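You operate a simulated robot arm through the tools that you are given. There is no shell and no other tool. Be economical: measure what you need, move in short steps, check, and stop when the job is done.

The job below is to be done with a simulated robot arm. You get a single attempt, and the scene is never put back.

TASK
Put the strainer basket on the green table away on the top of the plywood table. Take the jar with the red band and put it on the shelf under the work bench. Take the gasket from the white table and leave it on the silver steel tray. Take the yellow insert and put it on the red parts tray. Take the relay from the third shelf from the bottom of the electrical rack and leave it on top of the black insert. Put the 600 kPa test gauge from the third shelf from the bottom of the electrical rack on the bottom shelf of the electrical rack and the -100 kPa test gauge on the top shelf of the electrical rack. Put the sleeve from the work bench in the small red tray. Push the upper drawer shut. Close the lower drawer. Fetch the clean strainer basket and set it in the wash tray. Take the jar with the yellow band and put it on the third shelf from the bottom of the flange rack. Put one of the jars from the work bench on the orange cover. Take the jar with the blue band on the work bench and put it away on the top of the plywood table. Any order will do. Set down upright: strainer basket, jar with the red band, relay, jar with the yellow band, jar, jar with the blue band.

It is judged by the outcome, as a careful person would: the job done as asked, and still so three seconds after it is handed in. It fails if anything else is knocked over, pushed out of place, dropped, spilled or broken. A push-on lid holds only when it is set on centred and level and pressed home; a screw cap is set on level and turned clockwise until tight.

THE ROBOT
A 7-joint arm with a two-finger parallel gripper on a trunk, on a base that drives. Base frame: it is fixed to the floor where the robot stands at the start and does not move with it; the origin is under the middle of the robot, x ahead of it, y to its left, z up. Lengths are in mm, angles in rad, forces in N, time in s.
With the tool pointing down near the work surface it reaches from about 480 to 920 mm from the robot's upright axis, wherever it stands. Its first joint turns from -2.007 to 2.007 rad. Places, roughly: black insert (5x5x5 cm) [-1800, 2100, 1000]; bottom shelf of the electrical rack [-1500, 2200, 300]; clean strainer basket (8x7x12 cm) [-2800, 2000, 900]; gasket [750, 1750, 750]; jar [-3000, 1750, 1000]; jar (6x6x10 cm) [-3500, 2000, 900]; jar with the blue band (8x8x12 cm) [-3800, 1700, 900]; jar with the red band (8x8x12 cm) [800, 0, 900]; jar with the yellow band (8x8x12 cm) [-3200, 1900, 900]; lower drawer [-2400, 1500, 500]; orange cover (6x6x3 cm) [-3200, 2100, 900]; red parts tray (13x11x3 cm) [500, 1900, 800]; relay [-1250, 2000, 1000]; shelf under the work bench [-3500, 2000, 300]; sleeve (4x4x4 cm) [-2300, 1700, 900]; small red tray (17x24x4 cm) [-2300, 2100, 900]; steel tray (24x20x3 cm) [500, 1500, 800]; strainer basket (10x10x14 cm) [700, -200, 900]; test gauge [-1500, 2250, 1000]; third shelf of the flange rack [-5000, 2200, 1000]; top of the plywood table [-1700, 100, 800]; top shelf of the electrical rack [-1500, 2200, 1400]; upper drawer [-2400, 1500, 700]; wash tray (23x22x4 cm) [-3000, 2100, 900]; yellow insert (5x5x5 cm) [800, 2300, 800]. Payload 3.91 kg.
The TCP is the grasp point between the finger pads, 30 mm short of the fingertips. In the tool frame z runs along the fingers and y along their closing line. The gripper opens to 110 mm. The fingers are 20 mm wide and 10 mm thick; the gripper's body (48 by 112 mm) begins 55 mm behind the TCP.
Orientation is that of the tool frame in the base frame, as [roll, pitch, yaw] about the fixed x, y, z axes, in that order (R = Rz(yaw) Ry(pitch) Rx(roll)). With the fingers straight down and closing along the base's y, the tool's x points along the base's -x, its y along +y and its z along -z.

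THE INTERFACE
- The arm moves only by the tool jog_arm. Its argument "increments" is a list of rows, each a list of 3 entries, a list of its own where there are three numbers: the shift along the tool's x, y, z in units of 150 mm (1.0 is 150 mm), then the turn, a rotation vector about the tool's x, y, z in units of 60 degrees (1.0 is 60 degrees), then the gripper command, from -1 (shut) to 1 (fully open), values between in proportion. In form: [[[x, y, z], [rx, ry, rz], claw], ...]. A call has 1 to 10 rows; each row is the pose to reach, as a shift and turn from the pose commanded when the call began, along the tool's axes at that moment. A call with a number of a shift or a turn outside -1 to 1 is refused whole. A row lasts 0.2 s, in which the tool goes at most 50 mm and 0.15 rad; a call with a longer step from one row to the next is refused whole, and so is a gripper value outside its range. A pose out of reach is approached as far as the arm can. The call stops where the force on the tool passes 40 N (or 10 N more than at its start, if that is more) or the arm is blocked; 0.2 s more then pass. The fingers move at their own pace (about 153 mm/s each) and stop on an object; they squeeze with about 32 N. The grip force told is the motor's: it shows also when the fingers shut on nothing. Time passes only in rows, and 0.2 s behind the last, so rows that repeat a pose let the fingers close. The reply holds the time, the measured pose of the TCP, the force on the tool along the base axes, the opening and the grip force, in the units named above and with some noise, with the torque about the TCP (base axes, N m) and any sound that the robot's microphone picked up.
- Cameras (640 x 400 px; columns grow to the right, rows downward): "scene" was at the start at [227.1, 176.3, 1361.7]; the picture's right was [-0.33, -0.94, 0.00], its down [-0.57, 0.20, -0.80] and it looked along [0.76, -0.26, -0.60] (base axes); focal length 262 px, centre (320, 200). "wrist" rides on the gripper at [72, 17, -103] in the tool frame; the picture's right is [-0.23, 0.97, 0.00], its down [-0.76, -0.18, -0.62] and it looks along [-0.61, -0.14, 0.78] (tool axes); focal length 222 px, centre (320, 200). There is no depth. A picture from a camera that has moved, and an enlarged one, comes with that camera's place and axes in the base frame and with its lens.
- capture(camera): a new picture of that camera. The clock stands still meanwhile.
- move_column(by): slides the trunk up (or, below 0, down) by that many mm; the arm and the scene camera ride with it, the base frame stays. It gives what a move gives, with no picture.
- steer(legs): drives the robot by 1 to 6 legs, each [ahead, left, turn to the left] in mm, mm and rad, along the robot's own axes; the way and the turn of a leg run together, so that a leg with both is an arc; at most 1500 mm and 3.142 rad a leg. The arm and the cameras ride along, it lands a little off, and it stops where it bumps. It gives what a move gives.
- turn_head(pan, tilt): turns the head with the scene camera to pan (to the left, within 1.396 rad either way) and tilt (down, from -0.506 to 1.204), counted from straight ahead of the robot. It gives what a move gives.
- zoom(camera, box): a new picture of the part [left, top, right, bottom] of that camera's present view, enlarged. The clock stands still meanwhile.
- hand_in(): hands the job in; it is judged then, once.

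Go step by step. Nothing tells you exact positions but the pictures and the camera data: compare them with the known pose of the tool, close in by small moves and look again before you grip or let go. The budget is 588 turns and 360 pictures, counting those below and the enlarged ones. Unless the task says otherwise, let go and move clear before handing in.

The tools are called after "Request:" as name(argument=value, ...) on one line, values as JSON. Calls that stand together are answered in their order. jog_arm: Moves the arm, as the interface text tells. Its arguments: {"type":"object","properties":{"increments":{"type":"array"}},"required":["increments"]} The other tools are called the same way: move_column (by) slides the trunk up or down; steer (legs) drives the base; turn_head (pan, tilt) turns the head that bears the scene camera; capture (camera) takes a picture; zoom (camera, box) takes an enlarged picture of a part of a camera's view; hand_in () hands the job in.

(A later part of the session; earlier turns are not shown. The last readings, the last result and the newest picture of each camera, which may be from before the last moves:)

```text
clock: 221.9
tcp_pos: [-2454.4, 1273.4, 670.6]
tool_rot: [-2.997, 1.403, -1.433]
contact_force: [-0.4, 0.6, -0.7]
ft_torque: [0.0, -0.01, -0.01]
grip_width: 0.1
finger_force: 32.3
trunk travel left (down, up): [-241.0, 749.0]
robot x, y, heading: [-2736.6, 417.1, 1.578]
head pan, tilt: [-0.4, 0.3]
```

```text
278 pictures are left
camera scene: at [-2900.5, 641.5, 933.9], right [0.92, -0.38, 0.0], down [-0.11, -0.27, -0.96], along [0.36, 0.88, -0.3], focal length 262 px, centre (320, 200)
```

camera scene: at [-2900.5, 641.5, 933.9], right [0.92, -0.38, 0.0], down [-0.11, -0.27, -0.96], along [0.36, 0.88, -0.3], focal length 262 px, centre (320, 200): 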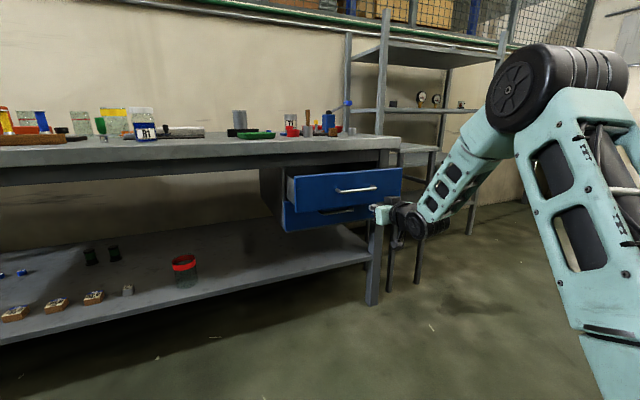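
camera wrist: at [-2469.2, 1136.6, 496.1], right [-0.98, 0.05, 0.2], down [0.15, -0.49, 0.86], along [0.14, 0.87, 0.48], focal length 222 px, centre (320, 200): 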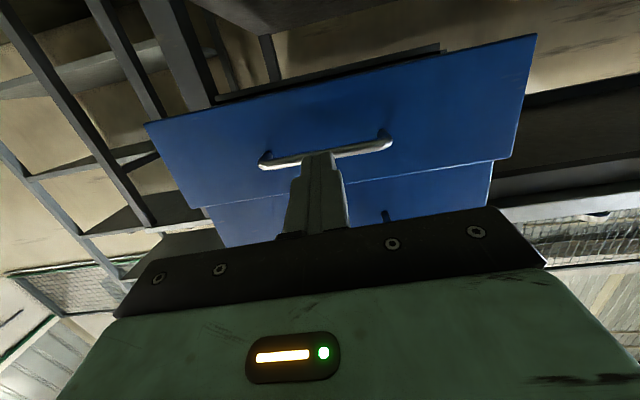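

Lower drawer is shut. Now the upper one, moving purely along +y at z≈680.

Request:
move_column(by=8)

Request:
jog_arm(increments=[[[-0.034, 0, 0.197], [0, 0, 0], -1], [[-0.068, 0, 0.394], [0, 0, 0], -1], [[-0.1, 0, 0.59], [0, 0, 0], -1], [[-0.136, 0, 0.79], [0, 0, 0], -1], [[-0.17, 0, 0.985], [0, 0, 0], -1]])

Request:
steer(legs=[[60, 0, 0]])

Request:
jog_arm(increments=[[[-0.017, 0, 0.1], [0, 0, 0], -1], [[-0.034, 0, 0.2], [0, 0, 0], -1], [[-0.051, 0, 0.3], [0, 0, 0], -1], [[-0.068, 0, 0.4], [0, 0, 0], -1], [[-0.085, 0, 0.5], [0, 0, 0], -1], [[-0.1, 0, 0.58], [0, 0, 0], -1]])

Request:
capture(camera="scene")

```text
clock: 222.4
tcp_pos: [-2454.1, 1273.5, 680.1]
tool_rot: [-2.997, 1.404, -1.434]
contact_force: [-0.2, 0.8, 0.4]
ft_torque: [-0.02, 0.01, 0.02]
grip_width: 0.0
finger_force: 32.2
trunk travel left (down, up): [-249.0, 741.0]
robot x, y, heading: [-2735.0, 417.6, 1.576]
head pan, tilt: [-0.4, 0.3]
```

```text
clock: 223.6
tcp_pos: [-2452.3, 1424.9, 680.7]
tool_rot: [-3.003, 1.401, -1.441]
contact_force: [-3.1, -1.6, -6.1]
ft_torque: [0.07, 0.06, -0.06]
grip_width: 0.1
finger_force: 31.9
trunk travel left (down, up): [-249.0, 741.0]
robot x, y, heading: [-2733.4, 413.4, 1.579]
head pan, tilt: [-0.4, 0.3]
```

```text
clock: 224.6
tcp_pos: [-2452.5, 1484.1, 680.5]
tool_rot: [-2.998, 1.401, -1.438]
contact_force: [3.3, -1.8, -11.2]
ft_torque: [0.09, 0.18, 0.0]
grip_width: 0.0
finger_force: 32.1
trunk travel left (down, up): [-249.0, 741.0]
robot x, y, heading: [-2732.6, 472.2, 1.583]
head pan, tilt: [-0.4, 0.3]
```

```text
clock: 225.8
tcp_pos: [-2451.1, 1551.1, 681.9]
tool_rot: [-2.998, 1.396, -1.438]
contact_force: [-5.6, -36.1, 4.2]
ft_torque: [0.49, 0.14, 0.13]
grip_width: 0.0
finger_force: 32.3
trunk travel left (down, up): [-249.0, 741.0]
robot x, y, heading: [-2735.7, 472.5, 1.58]
head pan, tilt: [-0.4, 0.3]
stopped in row 5: the force on the tool passed its limit (the readings are from after the stop); the commanded pose is now the measured one
```

```text
277 pictures are left
camera scene: at [-2901.4, 699.1, 942.4], right [0.92, -0.38, 0.0], down [-0.11, -0.27, -0.96], along [0.36, 0.88, -0.29], focal length 262 px, centre (320, 200)
```

scene: 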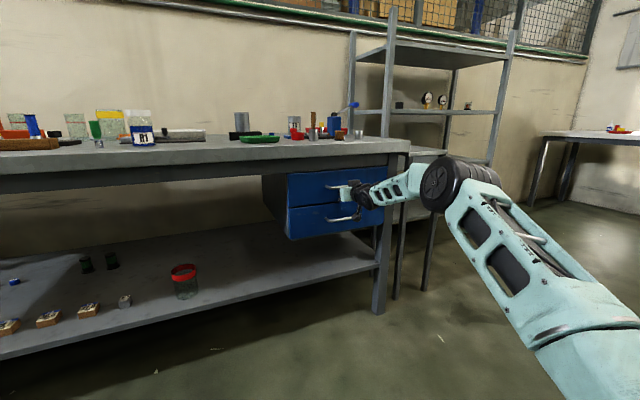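

Both drawers are shut at the same stop. I retract and verify.

Request:
jog_arm(increments=[[[0.03, 0, -0.02], [0, 0, 0], -1], [[0.06, 0, -0.15], [0, 0, 0], -1], [[0.1, 0, -0.4], [0, 0, 0], -1], [[0.15, 0, -0.7], [0, 0, 0], -1], [[0.17, 0, -0.985], [0, 0, 0], -1]])

Request:
steer(legs=[[-70, 0, 0]])

Request:
capture(camera="scene")

```text
clock: 227.0
tcp_pos: [-2453.6, 1403.2, 680.6]
tool_rot: [-3.005, 1.395, -1.442]
contact_force: [-0.5, 0.0, 0.1]
ft_torque: [0.05, 0.0, -0.02]
grip_width: 0.0
finger_force: 32.1
trunk travel left (down, up): [-249.0, 741.0]
robot x, y, heading: [-2734.2, 475.6, 1.582]
head pan, tilt: [-0.4, 0.3]
```

```text
clock: 228.0
tcp_pos: [-2454.2, 1333.1, 679.9]
tool_rot: [-3.004, 1.395, -1.442]
contact_force: [0.5, 0.3, -0.1]
ft_torque: [-0.03, -0.01, -0.01]
grip_width: 0.1
finger_force: 32.0
trunk travel left (down, up): [-249.0, 741.0]
robot x, y, heading: [-2734.2, 409.9, 1.579]
head pan, tilt: [-0.4, 0.3]
```

```text
276 pictures are left
camera scene: at [-2900.6, 631.4, 941.9], right [0.92, -0.38, 0.0], down [-0.11, -0.27, -0.96], along [0.36, 0.88, -0.3], focal length 262 px, centre (320, 200)
```

scene: 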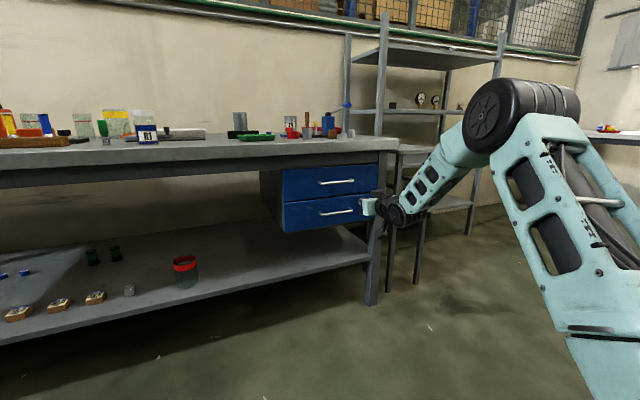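

Both drawers are closed. I raise the trunk and turn the tool downward for the bench-top tasks.

Request:
move_column(by=400)

Request:
jog_arm(increments=[[[0, 0, -0.1], [0, 0.14, 0], 0], [[0, 0, -0.25], [0, 0.28, 0], 0], [[0, 0, -0.4], [0, 0.42, 0], 0], [[0, 0, -0.5], [0, 0.56, 0], 0], [[0, 0, -0.6], [0, 0.7, 0], 0], [[0, 0, -0.6], [0, 0.84, 0], 0], [[0, 0, -0.6], [0, 0.98, 0], 0]])

Request:
move_column(by=200)

Request:
turn_head(pan=-0.2, tilt=0.5)

Request:
capture(camera="scene")

```text
clock: 231.8
tcp_pos: [-2453.9, 1333.9, 1080.3]
tool_rot: [-3.005, 1.394, -1.442]
contact_force: [-0.3, -0.2, -0.3]
ft_torque: [-0.02, 0.01, -0.01]
grip_width: 0.0
finger_force: 31.8
trunk travel left (down, up): [-649.0, 341.0]
robot x, y, heading: [-2729.7, 406.2, 1.582]
head pan, tilt: [-0.4, 0.3]
```

```text
clock: 233.4
tcp_pos: [-2452.9, 1244.8, 1095.6]
tool_rot: [-3.114, 0.37, -1.57]
contact_force: [0.6, -0.8, 0.9]
ft_torque: [0.02, 0.03, -0.01]
grip_width: 55.2
finger_force: 0.0
trunk travel left (down, up): [-649.0, 341.0]
robot x, y, heading: [-2732.1, 407.7, 1.581]
head pan, tilt: [-0.4, 0.3]
```

```text
clock: 235.6
tcp_pos: [-2452.6, 1246.4, 1294.7]
tool_rot: [-3.115, 0.369, -1.57]
contact_force: [-0.9, -0.1, 1.1]
ft_torque: [0.01, 0.01, 0.0]
grip_width: 55.0
finger_force: 0.1
trunk travel left (down, up): [-849.0, 141.0]
robot x, y, heading: [-2730.0, 403.8, 1.581]
head pan, tilt: [-0.4, 0.3]
```

```text
clock: 236.3
tcp_pos: [-2453.7, 1246.0, 1294.4]
tool_rot: [-3.115, 0.372, -1.567]
contact_force: [-0.7, -0.8, -0.4]
ft_torque: [0.0, 0.0, -0.01]
grip_width: 55.2
finger_force: 0.1
trunk travel left (down, up): [-849.0, 141.0]
robot x, y, heading: [-2731.2, 405.1, 1.582]
head pan, tilt: [-0.201, 0.499]
```

```text
275 pictures are left
camera scene: at [-2918.7, 634.5, 1523.6], right [0.98, -0.19, 0.0], down [-0.09, -0.47, -0.88], along [0.17, 0.86, -0.48], focal length 262 px, centre (320, 200)
```

scene: 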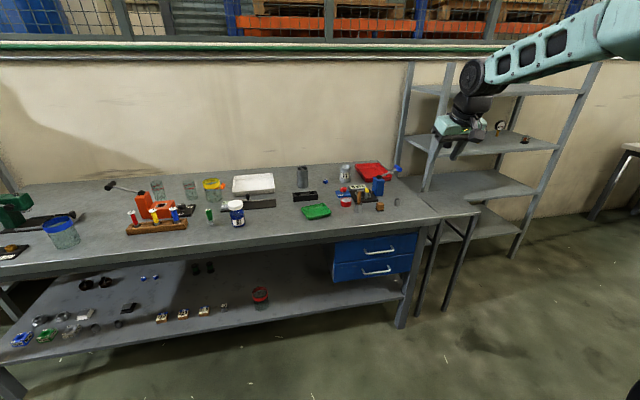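

Request:
zoom(camera="scene", box=[280, 145, 420, 232])

Request:
zoom(camera="scene", box=[100, 150, 280, 262])

```text
4.57 times, centred on (350, 188) of scene
camera zoom: at [-2918.7, 634.5, 1523.6], right [0.98, -0.19, 0.0], down [-0.09, -0.47, -0.88], along [0.17, 0.86, -0.48], focal length 1195 px, centre (183, 253)
```

zoom: 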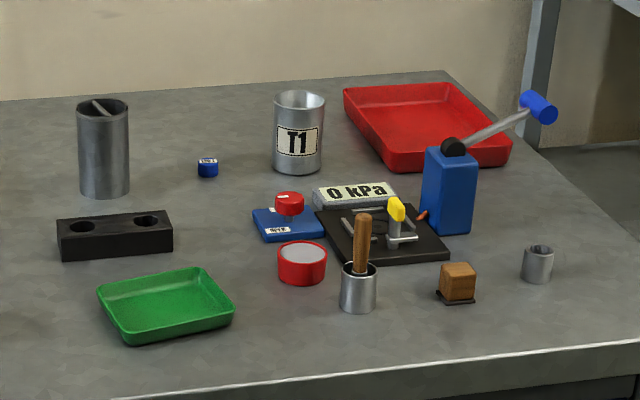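

```text
3.56 times, centred on (190, 206) of scene
camera zoom: at [-2918.7, 634.5, 1523.6], right [0.98, -0.19, 0.0], down [-0.09, -0.47, -0.88], along [0.17, 0.86, -0.48], focal length 930 px, centre (782, 179)
```

zoom: 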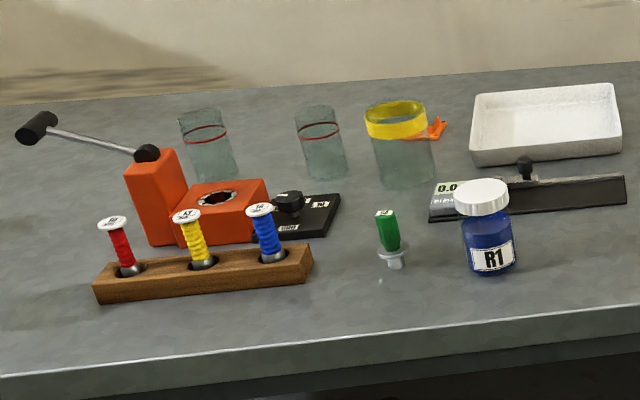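

Sleeve is at about (−2327,1668); the small red tray centre near (−2295,2064). I set the tool straight down and drive up to the bench at x≈−2350.

Request:
jog_arm(increments=[[[0, 0, -0.1], [0, 0.12, 0], 0.2], [[0, 0, -0.2], [0, 0.24, 0], 0.2], [[0, 0, -0.2], [0, 0.353, 0], 0.2], [[0, 0, -0.2], [0, 0.353, 0], 0.2]])

Request:
steer(legs=[[550, -380, -0.01], [200, 0, 0]])

Request:
turn_head(pan=0.0, tilt=0.75)

Request:
capture(camera="scene")

Request:
capture(camera="wrist")

```text
clock: 237.3
tcp_pos: [-2453.5, 1233.8, 1323.4]
tool_rot: [-3.117, 0.001, -1.578]
contact_force: [-0.4, 0.1, 0.3]
ft_torque: [0.02, 0.01, 0.0]
grip_width: 66.2
finger_force: 0.0
trunk travel left (down, up): [-849.0, 141.0]
robot x, y, heading: [-2735.4, 404.6, 1.58]
head pan, tilt: [-0.201, 0.499]
```

```text
clock: 242.2
tcp_pos: [-2046.4, 1977.4, 1323.6]
tool_rot: [-3.117, 0.002, -1.606]
contact_force: [0.5, 0.6, -0.3]
ft_torque: [0.01, 0.02, 0.0]
grip_width: 66.2
finger_force: 0.0
trunk travel left (down, up): [-849.0, 141.0]
robot x, y, heading: [-2349.0, 1154.5, 1.553]
head pan, tilt: [-0.201, 0.499]
```

```text
clock: 243.0
tcp_pos: [-2046.8, 1976.8, 1322.1]
tool_rot: [-3.117, 0.002, -1.606]
contact_force: [0.6, 0.1, -0.2]
ft_torque: [-0.02, 0.01, 0.01]
grip_width: 66.0
finger_force: 0.0
trunk travel left (down, up): [-849.0, 141.0]
robot x, y, heading: [-2351.1, 1157.3, 1.55]
head pan, tilt: [0.0, 0.75]
```

```text
272 pictures are left
camera scene: at [-2546.4, 1384.8, 1501.6], right [1.0, -0.02, 0.0], down [-0.01, -0.68, -0.73], along [0.01, 0.73, -0.68], focal length 262 px, centre (320, 200)
```

scene: 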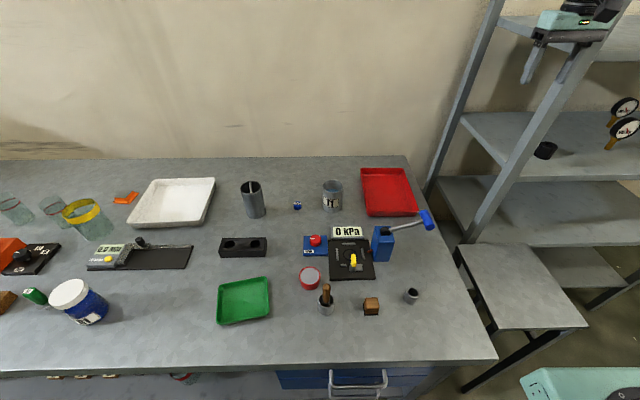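

```text
271 pictures are left
camera wrist: at [-2067.8, 1905.3, 1425.6], right [-0.96, 0.26, -0.02], down [0.19, 0.75, 0.63], along [0.18, 0.6, -0.78], focal length 222 px, centre (320, 200)
```

wrist: 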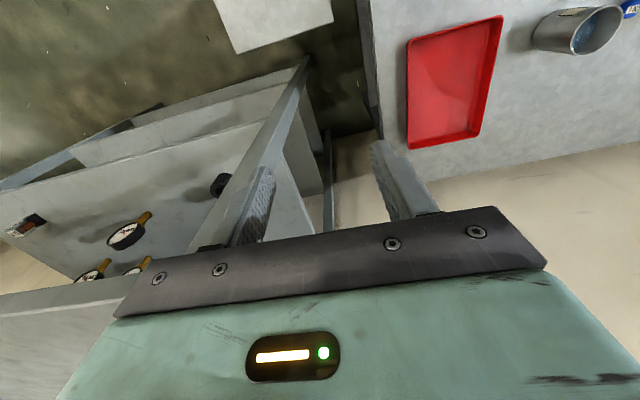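

The hand is close to the electrical rack's post, so I first move it left, then back and down over the sleeve.

Request:
jog_arm(increments=[[[0, 0.25, 0], [0, 0, 0], 0.2], [[0, 0.5, 0], [0, 0, 0], 0.2], [[0, 0.75, 0], [0, 0, 0], 0.2], [[0, 1, 0], [0, 0, 0], 0.2]])

Request:
jog_arm(increments=[[[0.2, 0.17, 0], [0, 0, 0], 0.2], [[0.4, 0.34, 0], [0, 0, 0], 0.2], [[0.6, 0.52, 0], [0, 0, 0], 0.2], [[0.8, 0.69, 0], [0, 0, 0], 0.2], [[1, 0.87, 0], [0, 0, 0], 0.2]])

Request:
jog_arm(increments=[[[0.2, 0, 0.2], [0, 0, 0], 0.2], [[0.4, 0, 0.4], [0, 0, 0], 0.2], [[0.6, 0, 0.6], [0, 0, 0], 0.2], [[0.8, 0, 0.8], [0, 0, 0], 0.2], [[0.95, 0, 1], [0, 0, 0], 0.2]])

Request:
jog_arm(increments=[[[0, 0, 0.25], [0, 0, 0], 0.2], [[0, 0, 0.5], [0, 0, 0], 0.2], [[0, 0, 0.75], [0, 0, 0], 0.2], [[0, 0, 1], [0, 0, 0], 0.2], [[0, 0, 1], [0, 0, 0], 0.2]])

Request:
capture(camera="wrist")

Request:
capture(camera="scene")

```text
clock: 244.0
tcp_pos: [-2194.3, 1983.3, 1320.3]
tool_rot: [-3.118, 0.003, -1.606]
contact_force: [0.4, 0.0, 0.1]
ft_torque: [-0.02, 0.03, -0.02]
grip_width: 65.9
finger_force: 0.1
trunk travel left (down, up): [-849.0, 141.0]
robot x, y, heading: [-2347.5, 1156.1, 1.55]
head pan, tilt: [0.0, 0.75]
```

```text
clock: 245.2
tcp_pos: [-2332.0, 1837.9, 1316.2]
tool_rot: [-3.117, 0.0, -1.607]
contact_force: [1.2, 0.8, -0.7]
ft_torque: [0.01, 0.05, -0.05]
grip_width: 66.0
finger_force: 0.1
trunk travel left (down, up): [-849.0, 141.0]
robot x, y, heading: [-2348.7, 1151.3, 1.549]
head pan, tilt: [0.0, 0.75]
```

```text
clock: 246.4
tcp_pos: [-2334.5, 1695.0, 1167.3]
tool_rot: [-3.117, 0.003, -1.606]
contact_force: [-0.8, 0.0, -0.1]
ft_torque: [0.05, 0.01, -0.01]
grip_width: 66.2
finger_force: 0.1
trunk travel left (down, up): [-849.0, 141.0]
robot x, y, heading: [-2351.9, 1155.6, 1.552]
head pan, tilt: [0.0, 0.75]
```

```text
clock: 247.6
tcp_pos: [-2328.6, 1694.5, 1016.3]
tool_rot: [-3.116, 0.001, -1.605]
contact_force: [0.2, 0.1, -1.2]
ft_torque: [-0.02, 0.04, 0.03]
grip_width: 66.1
finger_force: 0.0
trunk travel left (down, up): [-849.0, 141.0]
robot x, y, heading: [-2351.0, 1154.5, 1.555]
head pan, tilt: [0.0, 0.75]
```

```text
270 pictures are left
camera wrist: at [-2351.3, 1622.6, 1118.3], right [-0.96, 0.26, -0.02], down [0.19, 0.75, 0.63], along [0.18, 0.6, -0.78], focal length 222 px, centre (320, 200)
```

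wrist: 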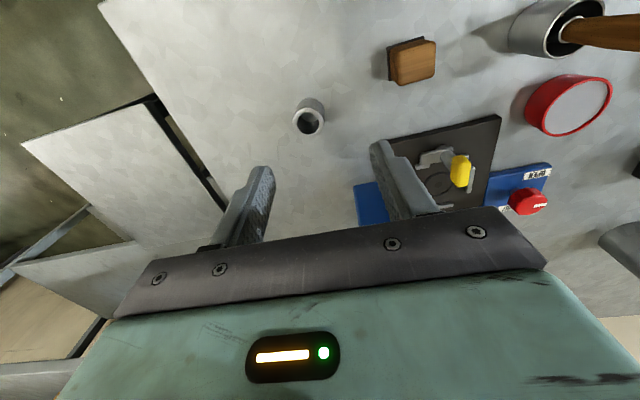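

```text
269 pictures are left
camera scene: at [-2546.5, 1384.7, 1501.5], right [1.0, -0.02, 0.0], down [-0.01, -0.68, -0.73], along [0.01, 0.73, -0.68], focal length 262 px, centre (320, 200)
```

scene: 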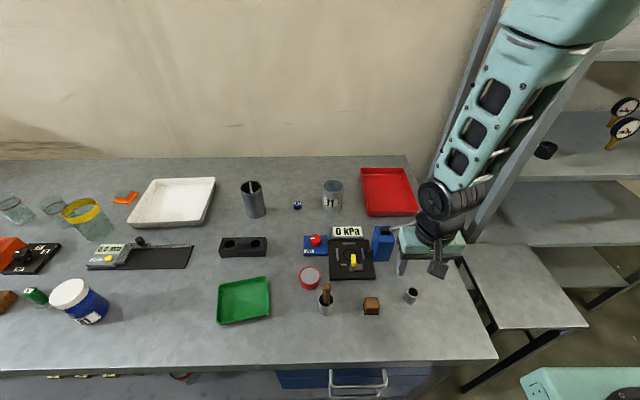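

Sleeve top centre triangulates to (−2318,1695,900). I align and lower.

Request:
jog_arm(increments=[[[0, -0.07, 0.2], [0, 0, 0], 0.2], [[0, -0.07, 0.4], [0, 0, 0], 0.2], [[0, -0.07, 0.6], [0, 0, 0], 0.2], [[0, -0.07, 0.7], [0, 0, 0], 0.2], [[0, -0.07, 0.76], [0, 0, 0], 0.2], [[0, -0.07, 0.76], [0, 0, 0], 0.2]])

Request:
capture(camera="wrist")

Request:
zoom(camera="scene", box=[350, 220, 478, 300])

```text
clock: 249.0
tcp_pos: [-2315.7, 1694.9, 901.8]
tool_rot: [-3.117, 0.001, -1.605]
contact_force: [-0.2, 0.0, -0.8]
ft_torque: [-0.02, 0.02, 0.02]
grip_width: 65.8
finger_force: 0.1
trunk travel left (down, up): [-849.0, 141.0]
robot x, y, heading: [-2344.8, 1154.4, 1.551]
head pan, tilt: [0.0, 0.75]
```

```text
268 pictures are left
camera wrist: at [-2337.6, 1622.9, 1004.1], right [-0.96, 0.26, -0.02], down [0.19, 0.75, 0.63], along [0.18, 0.6, -0.78], focal length 222 px, centre (320, 200)
```

wrist: 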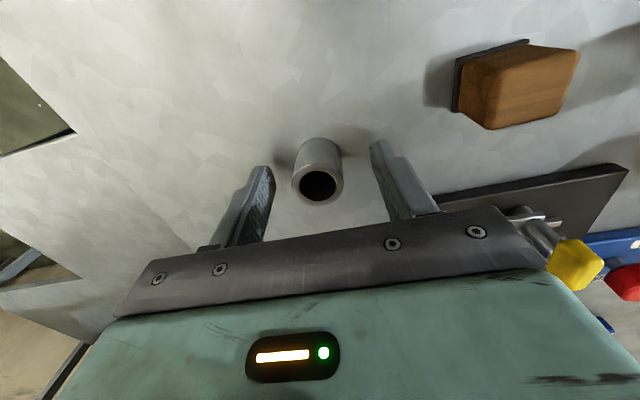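

```text
5.00 times, centred on (414, 260) of scene
camera zoom: at [-2546.5, 1384.7, 1501.5], right [1.0, -0.02, 0.0], down [-0.01, -0.68, -0.73], along [0.01, 0.73, -0.68], focal length 1308 px, centre (-150, -100)
```

zoom: 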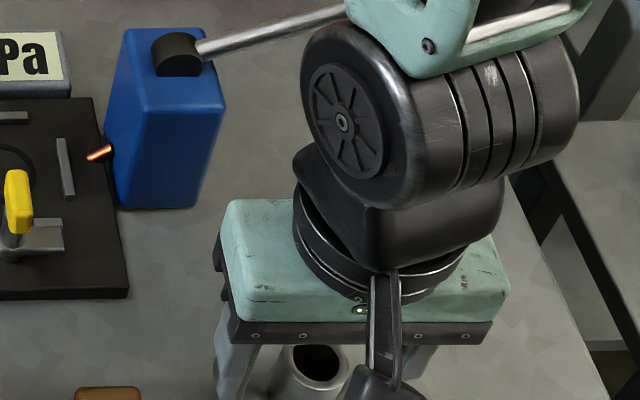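

Request:
jog_arm(increments=[[[0, 0, 0], [0, 0, 0], -1], [[0, 0, 0], [0, 0, 0], -1], [[0, 0, 0], [0, 0, 0], -1], [[0, 0, -0.1], [0, 0, 0], -1], [[0, 0, -0.3], [0, 0, 0], -1], [[0, 0, -0.6], [0, 0, 0], -1], [[0, 0, -0.9], [0, 0, 0], -1]])

Request:
capture(camera="wrist")

Request:
capture(camera="scene")

```text
clock: 250.6
tcp_pos: [-2320.1, 1694.0, 1034.7]
tool_rot: [-3.119, 0.0, -1.604]
contact_force: [-0.7, -0.8, -0.8]
ft_torque: [-0.03, 0.0, 0.0]
grip_width: 30.7
finger_force: 31.8
trunk travel left (down, up): [-849.0, 141.0]
robot x, y, heading: [-2348.7, 1155.4, 1.555]
head pan, tilt: [0.0, 0.75]
```

```text
266 pictures are left
camera wrist: at [-2341.1, 1622.7, 1138.1], right [-0.97, 0.26, -0.02], down [0.19, 0.76, 0.63], along [0.18, 0.6, -0.78], focal length 222 px, centre (320, 200)
```

wrist: 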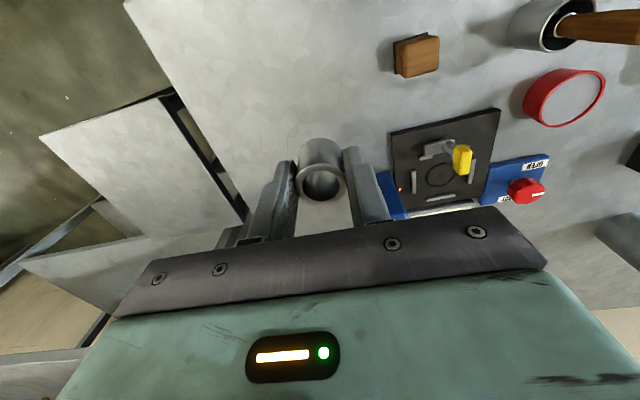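

```text
265 pictures are left
camera scene: at [-2546.6, 1385.4, 1501.3], right [1.0, -0.02, 0.0], down [-0.01, -0.68, -0.73], along [0.01, 0.73, -0.68], focal length 262 px, centre (320, 200)
```

scene: 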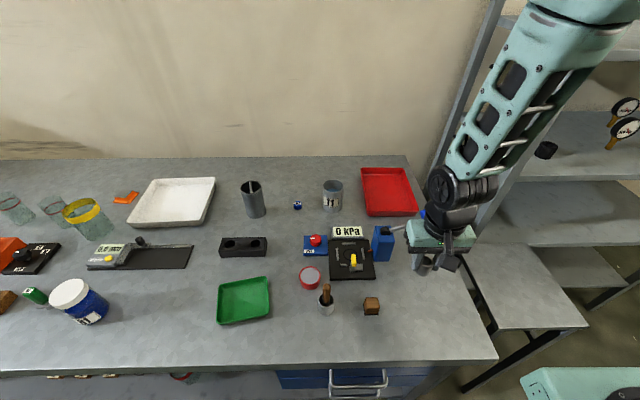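

Sleeve held. I rise over the crank and move to the small red tray.

Request:
jog_arm(increments=[[[0, 0, -0.3], [0, 0, 0], -1], [[0, 0, -0.6], [0, 0, 0], -1], [[0, 0, -0.8], [0, 0, 0], -1]])

Request:
jog_arm(increments=[[[-0.28, -0.08, 0], [0, 0, 0], -1], [[-0.56, -0.16, 0], [0, 0, 0], -1], [[-0.84, -0.23, 0], [0, 0, 0], -1]])

Request:
jog_arm(increments=[[[-0.28, 0, 0], [0, 0, 0], -1], [[-0.56, 0, 0], [0, 0, 0], -1], [[-0.84, 0, 0], [0, 0, 0], -1]])

Request:
jog_arm(increments=[[[-0.28, 0, 0], [0, 0, 0], -1], [[-0.56, 0, 0], [0, 0, 0], -1], [[-0.84, 0, 0], [0, 0, 0], -1]])

Request:
capture(camera="wrist")

Request:
capture(camera="scene")

```text
clock: 251.4
tcp_pos: [-2320.1, 1693.8, 1155.2]
tool_rot: [-3.118, 0.0, -1.604]
contact_force: [0.6, 1.0, -0.8]
ft_torque: [-0.03, -0.01, 0.01]
grip_width: 31.0
finger_force: 31.9
trunk travel left (down, up): [-849.0, 141.0]
robot x, y, heading: [-2345.1, 1157.7, 1.548]
head pan, tilt: [0.0, 0.75]
```

```text
clock: 252.2
tcp_pos: [-2285.1, 1819.1, 1157.0]
tool_rot: [-3.118, 0.0, -1.606]
contact_force: [-0.6, -0.6, -1.1]
ft_torque: [0.01, 0.02, 0.01]
grip_width: 30.8
finger_force: 31.6
trunk travel left (down, up): [-849.0, 141.0]
robot x, y, heading: [-2349.6, 1159.6, 1.549]
head pan, tilt: [0.0, 0.75]
```

```text
clock: 253.0
tcp_pos: [-2277.3, 1944.8, 1159.2]
tool_rot: [-3.118, 0.002, -1.605]
contact_force: [-0.1, -0.2, -0.6]
ft_torque: [0.03, -0.01, -0.01]
grip_width: 30.6
finger_force: 31.5
trunk travel left (down, up): [-849.0, 141.0]
robot x, y, heading: [-2350.3, 1156.4, 1.553]
head pan, tilt: [0.0, 0.75]
```

```text
clock: 253.8
tcp_pos: [-2274.4, 2070.2, 1159.1]
tool_rot: [-3.117, 0.0, -1.605]
contact_force: [-0.2, 0.0, 0.0]
ft_torque: [0.04, 0.02, 0.04]
grip_width: 30.9
finger_force: 32.4
trunk travel left (down, up): [-849.0, 141.0]
robot x, y, heading: [-2347.2, 1155.0, 1.553]
head pan, tilt: [0.0, 0.75]
```

```text
264 pictures are left
camera wrist: at [-2296.1, 1998.6, 1261.3], right [-0.96, 0.26, -0.02], down [0.19, 0.76, 0.63], along [0.18, 0.6, -0.78], focal length 222 px, centre (320, 200)
```

wrist: 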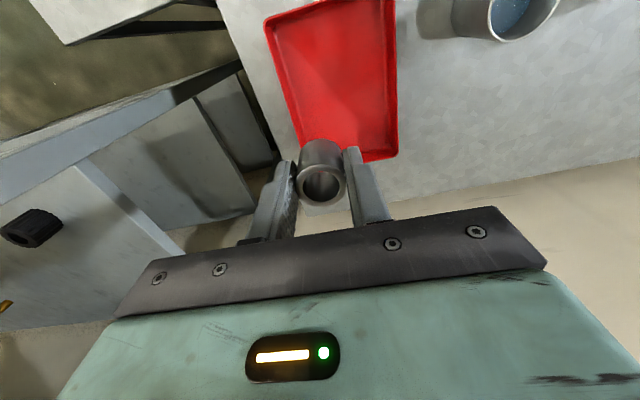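

```text
263 pictures are left
camera scene: at [-2546.5, 1384.2, 1501.6], right [1.0, -0.02, 0.0], down [-0.01, -0.68, -0.73], along [0.01, 0.73, -0.68], focal length 262 px, centre (320, 200)
```

scene: 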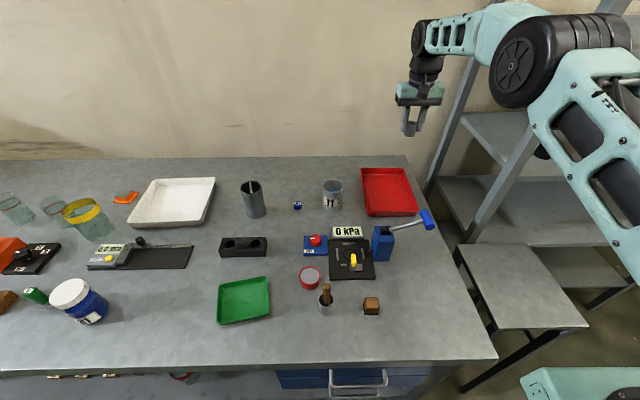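

Tray centre is about (−2288,2085). I lower into it at y≈2045, which is well inside.

Request:
jog_arm(increments=[[[0.08, 0.04, 0.2], [0, 0, 0], -1], [[0.167, 0.07, 0.45], [0, 0, 0], -1], [[0.167, 0.07, 0.75], [0, 0, 0], -1], [[0.167, 0.07, 1.0], [0, 0, 0], -1]])

Request:
jog_arm(increments=[[[0, 0, 0.3], [0, 0, 0], -1], [[0, 0, 0.55], [0, 0, 0], -1], [[0, 0, 0.6], [0, 0, 0], -1], [[0, 0, 0.62], [0, 0, 0], -1], [[0, 0, 0.64], [0, 0, 0], -1], [[0, 0, 0.66], [0, 0, 0], -1], [[0, 0, 0.68], [0, 0, 0], -1], [[0, 0, 0.7], [0, 0, 0], -1], [[0, 0, 0.715], [0, 0, 0], -1]])

Request:
zoom(camera="scene", box=[330, 130, 458, 210])

```text
clock: 254.8
tcp_pos: [-2283.6, 2045.4, 1008.5]
tool_rot: [-3.117, 0.002, -1.605]
contact_force: [0.4, -0.9, -0.9]
ft_torque: [0.0, -0.03, 0.01]
grip_width: 30.8
finger_force: 31.9
trunk travel left (down, up): [-849.0, 141.0]
robot x, y, heading: [-2348.5, 1153.4, 1.551]
head pan, tilt: [0.0, 0.75]
```

```text
clock: 256.8
tcp_pos: [-2279.9, 2047.4, 905.1]
tool_rot: [-3.118, 0.005, -1.605]
contact_force: [0.3, -6.6, 26.6]
ft_torque: [-0.21, 0.38, 0.08]
grip_width: 30.7
finger_force: 31.9
trunk travel left (down, up): [-849.0, 141.0]
robot x, y, heading: [-2347.0, 1152.3, 1.55]
head pan, tilt: [0.0, 0.75]
```

```text
5.00 times, centred on (394, 170) of scene
camera zoom: at [-2546.6, 1383.0, 1502.3], right [1.0, -0.02, 0.0], down [-0.01, -0.68, -0.73], along [0.01, 0.73, -0.68], focal length 1308 px, centre (-50, 350)
```

zoom: 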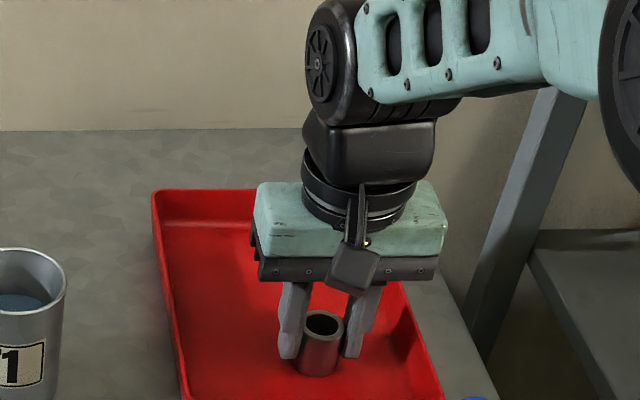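

Sleeve is on the tray floor. I release and rise.

Request:
jog_arm(increments=[[[0, 0, -0.01], [0, 0, 0], -0.5], [[0, 0, -0.01], [0, 0, 0], 0.0], [[0, 0, -0.01], [0, 0, 0], 0.0], [[0, 0, -0.2], [0, 0, 0], 0.0], [[0, 0, -0.5], [0, 0, 0], 0.0], [[0, 0, -0.8], [0, 0, 0], 0.0], [[0, 0, -1], [0, 0, 0], 0.0]])

Request:
jog_arm(increments=[[[0, 0, -0.3], [0, 0, 0], 0], [[0, 0, -0.6], [0, 0, 0], 0], [[0.2, 0, -0.8], [0, 0, 0], 0]])

Request:
zoom(camera="scene", box=[230, 140, 430, 265])

```text
clock: 258.4
tcp_pos: [-2283.8, 2047.0, 1052.3]
tool_rot: [-3.117, -0.001, -1.606]
contact_force: [-0.5, -0.3, -0.4]
ft_torque: [-0.04, -0.01, 0.03]
grip_width: 55.1
finger_force: 0.1
trunk travel left (down, up): [-849.0, 141.0]
robot x, y, heading: [-2348.1, 1154.1, 1.554]
head pan, tilt: [0.0, 0.75]
```

```text
clock: 259.2
tcp_pos: [-2287.9, 2017.9, 1170.9]
tool_rot: [-3.119, 0.001, -1.605]
contact_force: [-1.0, 0.4, -0.4]
ft_torque: [-0.01, 0.02, 0.01]
grip_width: 55.0
finger_force: 0.1
trunk travel left (down, up): [-849.0, 141.0]
robot x, y, heading: [-2349.5, 1157.9, 1.551]
head pan, tilt: [0.0, 0.75]
```

```text
3.20 times, centred on (330, 202) of scene
camera zoom: at [-2546.5, 1385.5, 1501.3], right [1.0, -0.02, 0.0], down [-0.01, -0.68, -0.73], along [0.01, 0.73, -0.68], focal length 837 px, centre (288, 192)
```

zoom: 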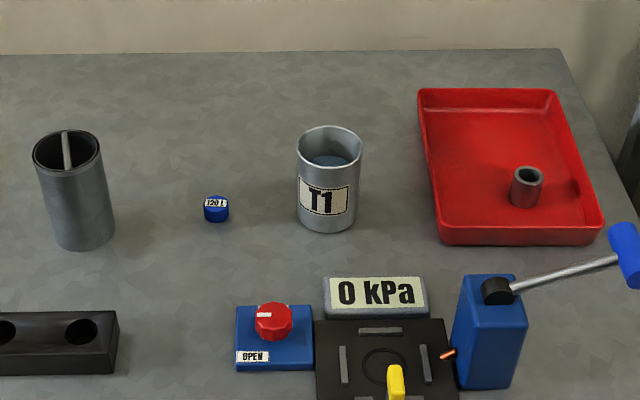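

The sleeve stands in the small red tray. Next I move left for the clean strainer basket, whose bar runs along y at rim height near (−2750,2000).

Request:
steer(legs=[[0, 470, 0.018]])

Request:
capture(camera="scene")

Request:
capture(camera="wrist")

```text
clock: 262.1
tcp_pos: [-2783.7, 2024.8, 1171.0]
tool_rot: [-3.117, 0.0, -1.595]
contact_force: [-0.8, -0.1, 0.4]
ft_torque: [0.01, -0.01, -0.02]
grip_width: 54.9
finger_force: 0.0
trunk travel left (down, up): [-849.0, 141.0]
robot x, y, heading: [-2837.8, 1167.9, 1.564]
head pan, tilt: [0.0, 0.75]
```

```text
260 pictures are left
camera scene: at [-3035.2, 1389.1, 1501.5], right [1.0, -0.01, 0.0], down [-0.01, -0.68, -0.73], along [0.01, 0.73, -0.68], focal length 262 px, centre (320, 200)
```

scene: 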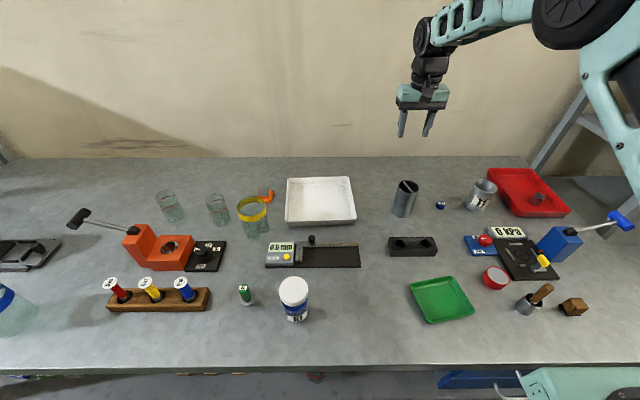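

```text
259 pictures are left
camera wrist: at [-2804.1, 1952.6, 1273.6], right [-0.97, 0.25, -0.02], down [0.18, 0.76, 0.63], along [0.17, 0.6, -0.78], focal length 222 px, centre (320, 200)
```

wrist: 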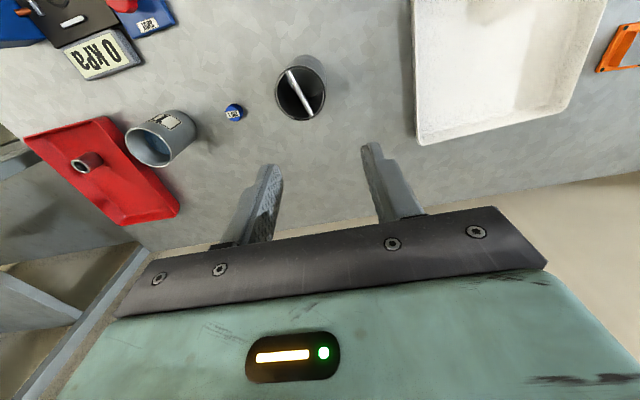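

Bar centre ≈ (−2758,2009,978), turned about 15° from y. I align over it with a narrow opening.

Request:
jog_arm(increments=[[[0.05, -0.08, 0.22], [0, 0, -0.09], -0.5], [[0.103, -0.169, 0.44], [0, 0, -0.18], -0.5], [[0.103, -0.169, 0.66], [0, 0, -0.27], -0.5], [[0.103, -0.169, 0.8], [0, 0, -0.27], -0.5], [[0.103, -0.169, 0.8], [0, 0, -0.27], -0.5]])

Request:
capture(camera="wrist")

Request:
zoom(camera="scene", box=[350, 140, 478, 220])

```text
clock: 263.3
tcp_pos: [-2755.1, 2007.5, 1050.9]
tool_rot: [-3.118, -0.005, -1.313]
contact_force: [0.0, 0.4, 0.2]
ft_torque: [0.01, -0.01, 0.03]
grip_width: 27.9
finger_force: 0.0
trunk travel left (down, up): [-849.0, 141.0]
robot x, y, heading: [-2833.3, 1163.7, 1.558]
head pan, tilt: [0.0, 0.75]
```

```text
258 pictures are left
camera wrist: at [-2754.5, 1934.1, 1153.4], right [-1.0, -0.03, -0.02], down [-0.04, 0.78, 0.62], along [0.0, 0.62, -0.78], focal length 222 px, centre (320, 200)
```

wrist: 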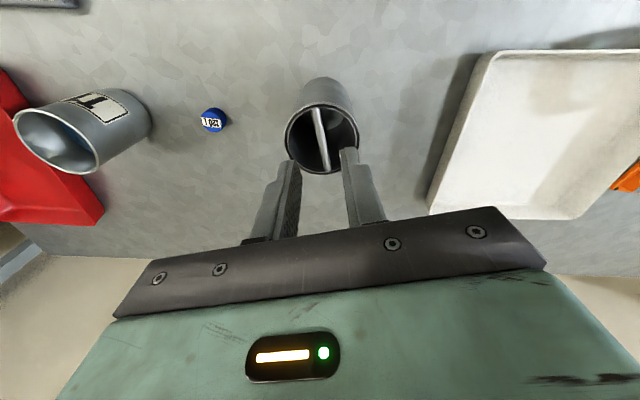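

```text
5.00 times, centred on (414, 180) of scene
camera zoom: at [-3035.2, 1389.1, 1501.5], right [1.0, -0.01, 0.0], down [-0.01, -0.68, -0.73], along [0.01, 0.73, -0.68], focal length 1308 px, centre (-150, 300)
```

zoom: 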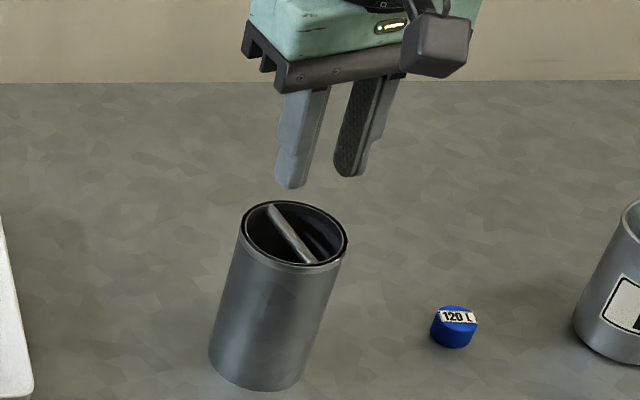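

Request:
jog_arm(increments=[[[0, -0.01, 0.15], [0, 0, 0], -0.5], [[0, -0.01, 0.3], [0, 0, 0], -0.5], [[0, -0.01, 0.4], [0, 0, 0], -0.5], [[0, -0.01, 0.49], [0, 0, 0], -0.5], [[0, -0.01, 0.49], [0, 0, 0], -0.5]])

Request:
zoom(camera="scene", box=[350, 140, 478, 220])

Request:
capture(camera="wrist")

```text
clock: 264.1
tcp_pos: [-2753.7, 2010.8, 1002.4]
tool_rot: [-3.116, 0.007, -1.312]
contact_force: [-0.5, -2.8, 20.1]
ft_torque: [-0.27, 0.4, 0.0]
grip_width: 27.3
finger_force: 0.1
trunk travel left (down, up): [-849.0, 141.0]
robot x, y, heading: [-2835.0, 1163.6, 1.567]
head pan, tilt: [0.0, 0.75]
stopped in row 4: the force on the tool passed its limit (the readings are from after the stop); the commanded pose is now the measured one
```

```text
5.00 times, centred on (414, 180) of scene
camera zoom: at [-3035.3, 1387.4, 1502.0], right [1.0, -0.01, 0.0], down [-0.01, -0.68, -0.73], along [0.01, 0.73, -0.68], focal length 1308 px, centre (-150, 300)
```

zoom: 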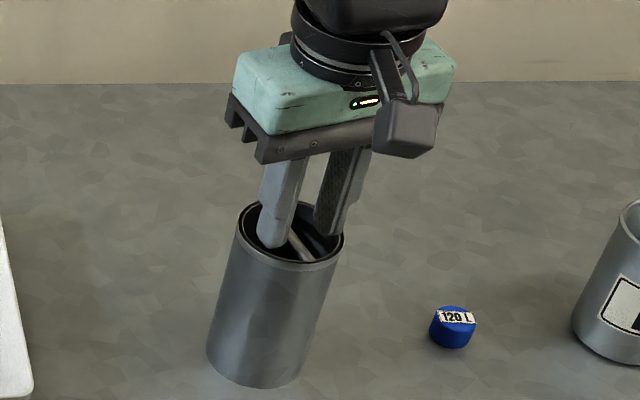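

```text
255 pictures are left
camera wrist: at [-2753.3, 1935.9, 1104.0], right [-1.0, -0.03, -0.02], down [-0.04, 0.77, 0.63], along [0.0, 0.63, -0.77], focal length 222 px, centre (320, 200)
```

wrist: 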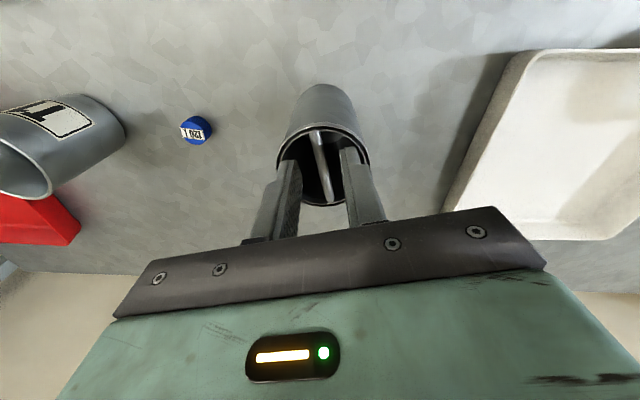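

A fingertip touched the rim or something inside. I rise a little, narrow the opening, and look again.

Request:
jog_arm(increments=[[[0, 0, -0.1], [0, 0, 0], -0.6], [[0, 0, -0.2], [0, 0, 0], -0.68], [[0, 0, -0.2], [0, 0, 0], -0.68]])

Request:
zoom(camera="wrist", box=[240, 60, 400, 160])

Request:
zoom(camera="scene", box=[370, 150, 450, 200])

```text
clock: 264.9
tcp_pos: [-2753.1, 2009.5, 1028.9]
tool_rot: [-3.118, 0.001, -1.31]
contact_force: [0.4, -0.2, 0.1]
ft_torque: [-0.02, -0.05, 0.02]
grip_width: 17.4
finger_force: 0.1
trunk travel left (down, up): [-849.0, 141.0]
robot x, y, heading: [-2837.8, 1161.8, 1.563]
head pan, tilt: [0.0, 0.75]
```

```text
4.00 times, centred on (320, 110) of wrist
camera zoom: at [-2753.8, 1935.1, 1130.9], right [-1.0, -0.03, -0.02], down [-0.04, 0.78, 0.63], along [0.0, 0.63, -0.78], focal length 888 px, centre (320, 560)
```

zoom: 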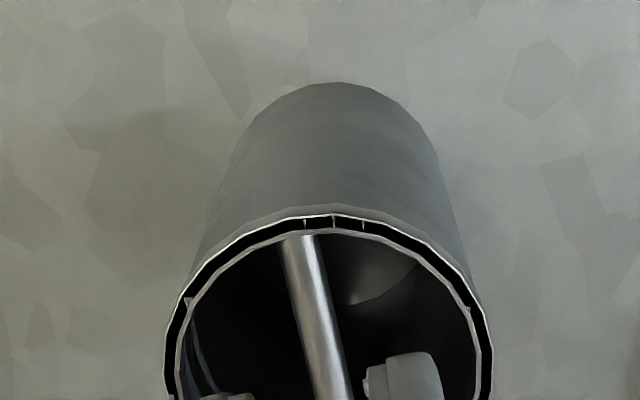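

```text
8.00 times, centred on (410, 175) of scene
camera zoom: at [-3035.2, 1389.0, 1501.5], right [1.0, -0.01, 0.0], down [-0.01, -0.68, -0.73], along [0.01, 0.73, -0.68], focal length 2092 px, centre (-400, 400)
```

zoom: 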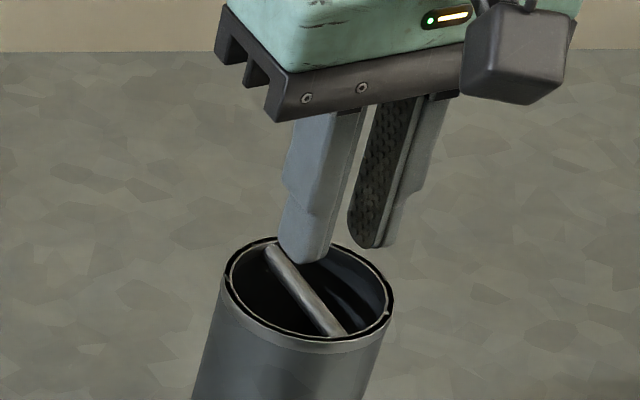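

The basket sits within a double wall with about 54 mm inner diameter; with 17 mm opening the fingers fit. I centre and descend again.

Request:
jog_arm(increments=[[[0.019, 0.005, 0.1], [0, 0, 0], -0.68], [[0.019, 0.005, 0.2], [0, 0, 0], -0.68], [[0.019, 0.005, 0.25], [0, 0, 0], -0.68], [[0.019, 0.005, 0.3], [0, 0, 0], -0.68], [[0.019, 0.005, 0.34], [0, 0, 0], -0.68], [[0.019, 0.005, 0.34], [0, 0, 0], -0.68]])

Request:
zoom(camera="scene", box=[370, 150, 450, 200])

```text
clock: 266.3
tcp_pos: [-2754.6, 2008.5, 977.5]
tool_rot: [-3.117, 0.003, -1.311]
contact_force: [0.0, -1.0, 0.1]
ft_torque: [0.01, -0.02, -0.01]
grip_width: 17.7
finger_force: 0.0
trunk travel left (down, up): [-849.0, 141.0]
robot x, y, heading: [-2836.9, 1163.9, 1.562]
head pan, tilt: [0.0, 0.75]
```

```text
8.00 times, centred on (410, 175) of scene
camera zoom: at [-3035.2, 1389.0, 1501.5], right [1.0, -0.01, 0.0], down [-0.01, -0.68, -0.73], along [0.01, 0.73, -0.68], focal length 2092 px, centre (-400, 400)
```

zoom: 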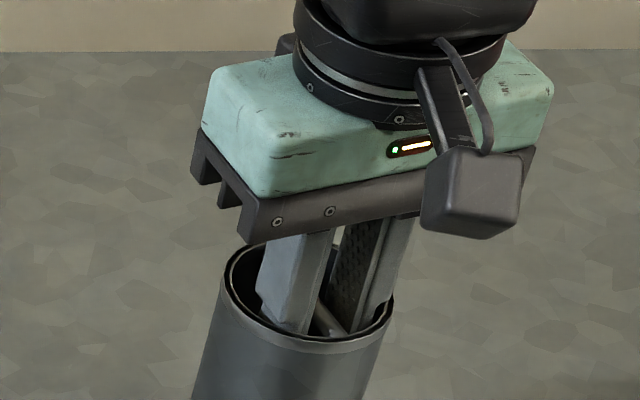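

Request:
jog_arm(increments=[[[0, 0, 0], [0, 0, 0], -1], [[0, 0, 0], [0, 0, 0], -1], [[0, 0, 0], [0, 0, 0], -1], [[0, 0, -0.05], [0, 0, 0], -1], [[0, 0, -0.15], [0, 0, 0], -1], [[0, 0, -0.3], [0, 0, 0], -1]])

Request:
capture(camera="scene")

Request:
capture(camera="wrist")

```text
clock: 267.7
tcp_pos: [-2753.3, 2007.4, 1022.7]
tool_rot: [-3.117, 0.003, -1.309]
contact_force: [-0.2, -0.2, -2.4]
ft_torque: [0.01, -0.03, 0.0]
grip_width: 6.9
finger_force: 31.8
trunk travel left (down, up): [-849.0, 141.0]
robot x, y, heading: [-2838.4, 1160.8, 1.563]
head pan, tilt: [0.0, 0.75]
```

```text
251 pictures are left
camera scene: at [-3035.2, 1389.3, 1501.4], right [1.0, -0.01, 0.0], down [-0.01, -0.68, -0.73], along [0.01, 0.73, -0.68], focal length 262 px, centre (320, 200)
```

scene: 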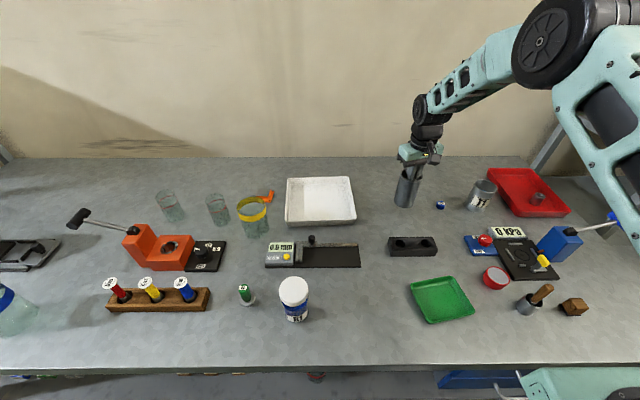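

```text
250 pictures are left
camera wrist: at [-2753.5, 1933.0, 1124.5], right [-1.0, -0.03, -0.02], down [-0.04, 0.78, 0.63], along [0.0, 0.63, -0.78], focal length 222 px, centre (320, 200)
```

wrist: 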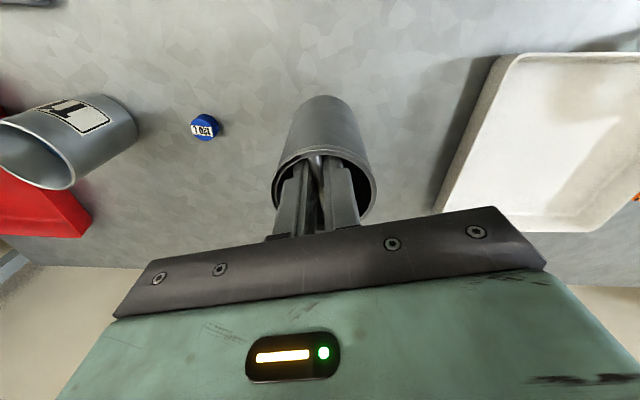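

Request:
jog_arm(increments=[[[0, 0, -0.2], [0, 0, 0], -1], [[0, 0, -0.4], [0, 0, 0], -1], [[0, 0, -0.6], [0, 0, 0], -1], [[0, 0, -0.8], [0, 0, 0], -1]])

Request:
zoom(camera="scene", box=[330, 110, 490, 210])

```text
clock: 268.7
tcp_pos: [-2756.2, 2008.1, 1141.9]
tool_rot: [-3.116, 0.003, -1.311]
contact_force: [-0.9, 0.7, -1.2]
ft_torque: [-0.04, 0.0, -0.01]
grip_width: 7.0
finger_force: 31.8
trunk travel left (down, up): [-849.0, 141.0]
robot x, y, heading: [-2833.9, 1162.8, 1.562]
head pan, tilt: [0.0, 0.75]
```

```text
4.00 times, centred on (410, 160) of scene
camera zoom: at [-3035.2, 1389.4, 1501.4], right [1.0, -0.01, 0.0], down [-0.01, -0.68, -0.73], along [0.01, 0.73, -0.68], focal length 1046 px, centre (-40, 360)
```

zoom: 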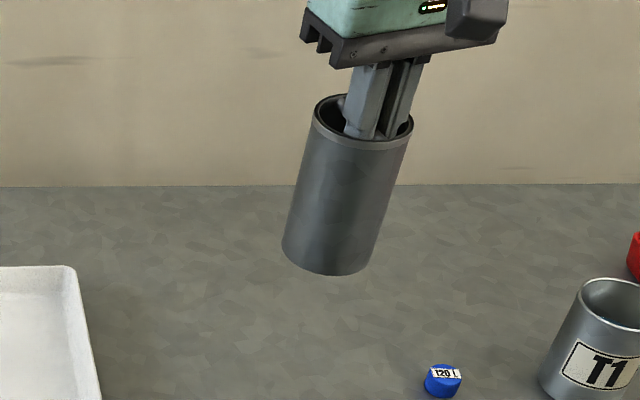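

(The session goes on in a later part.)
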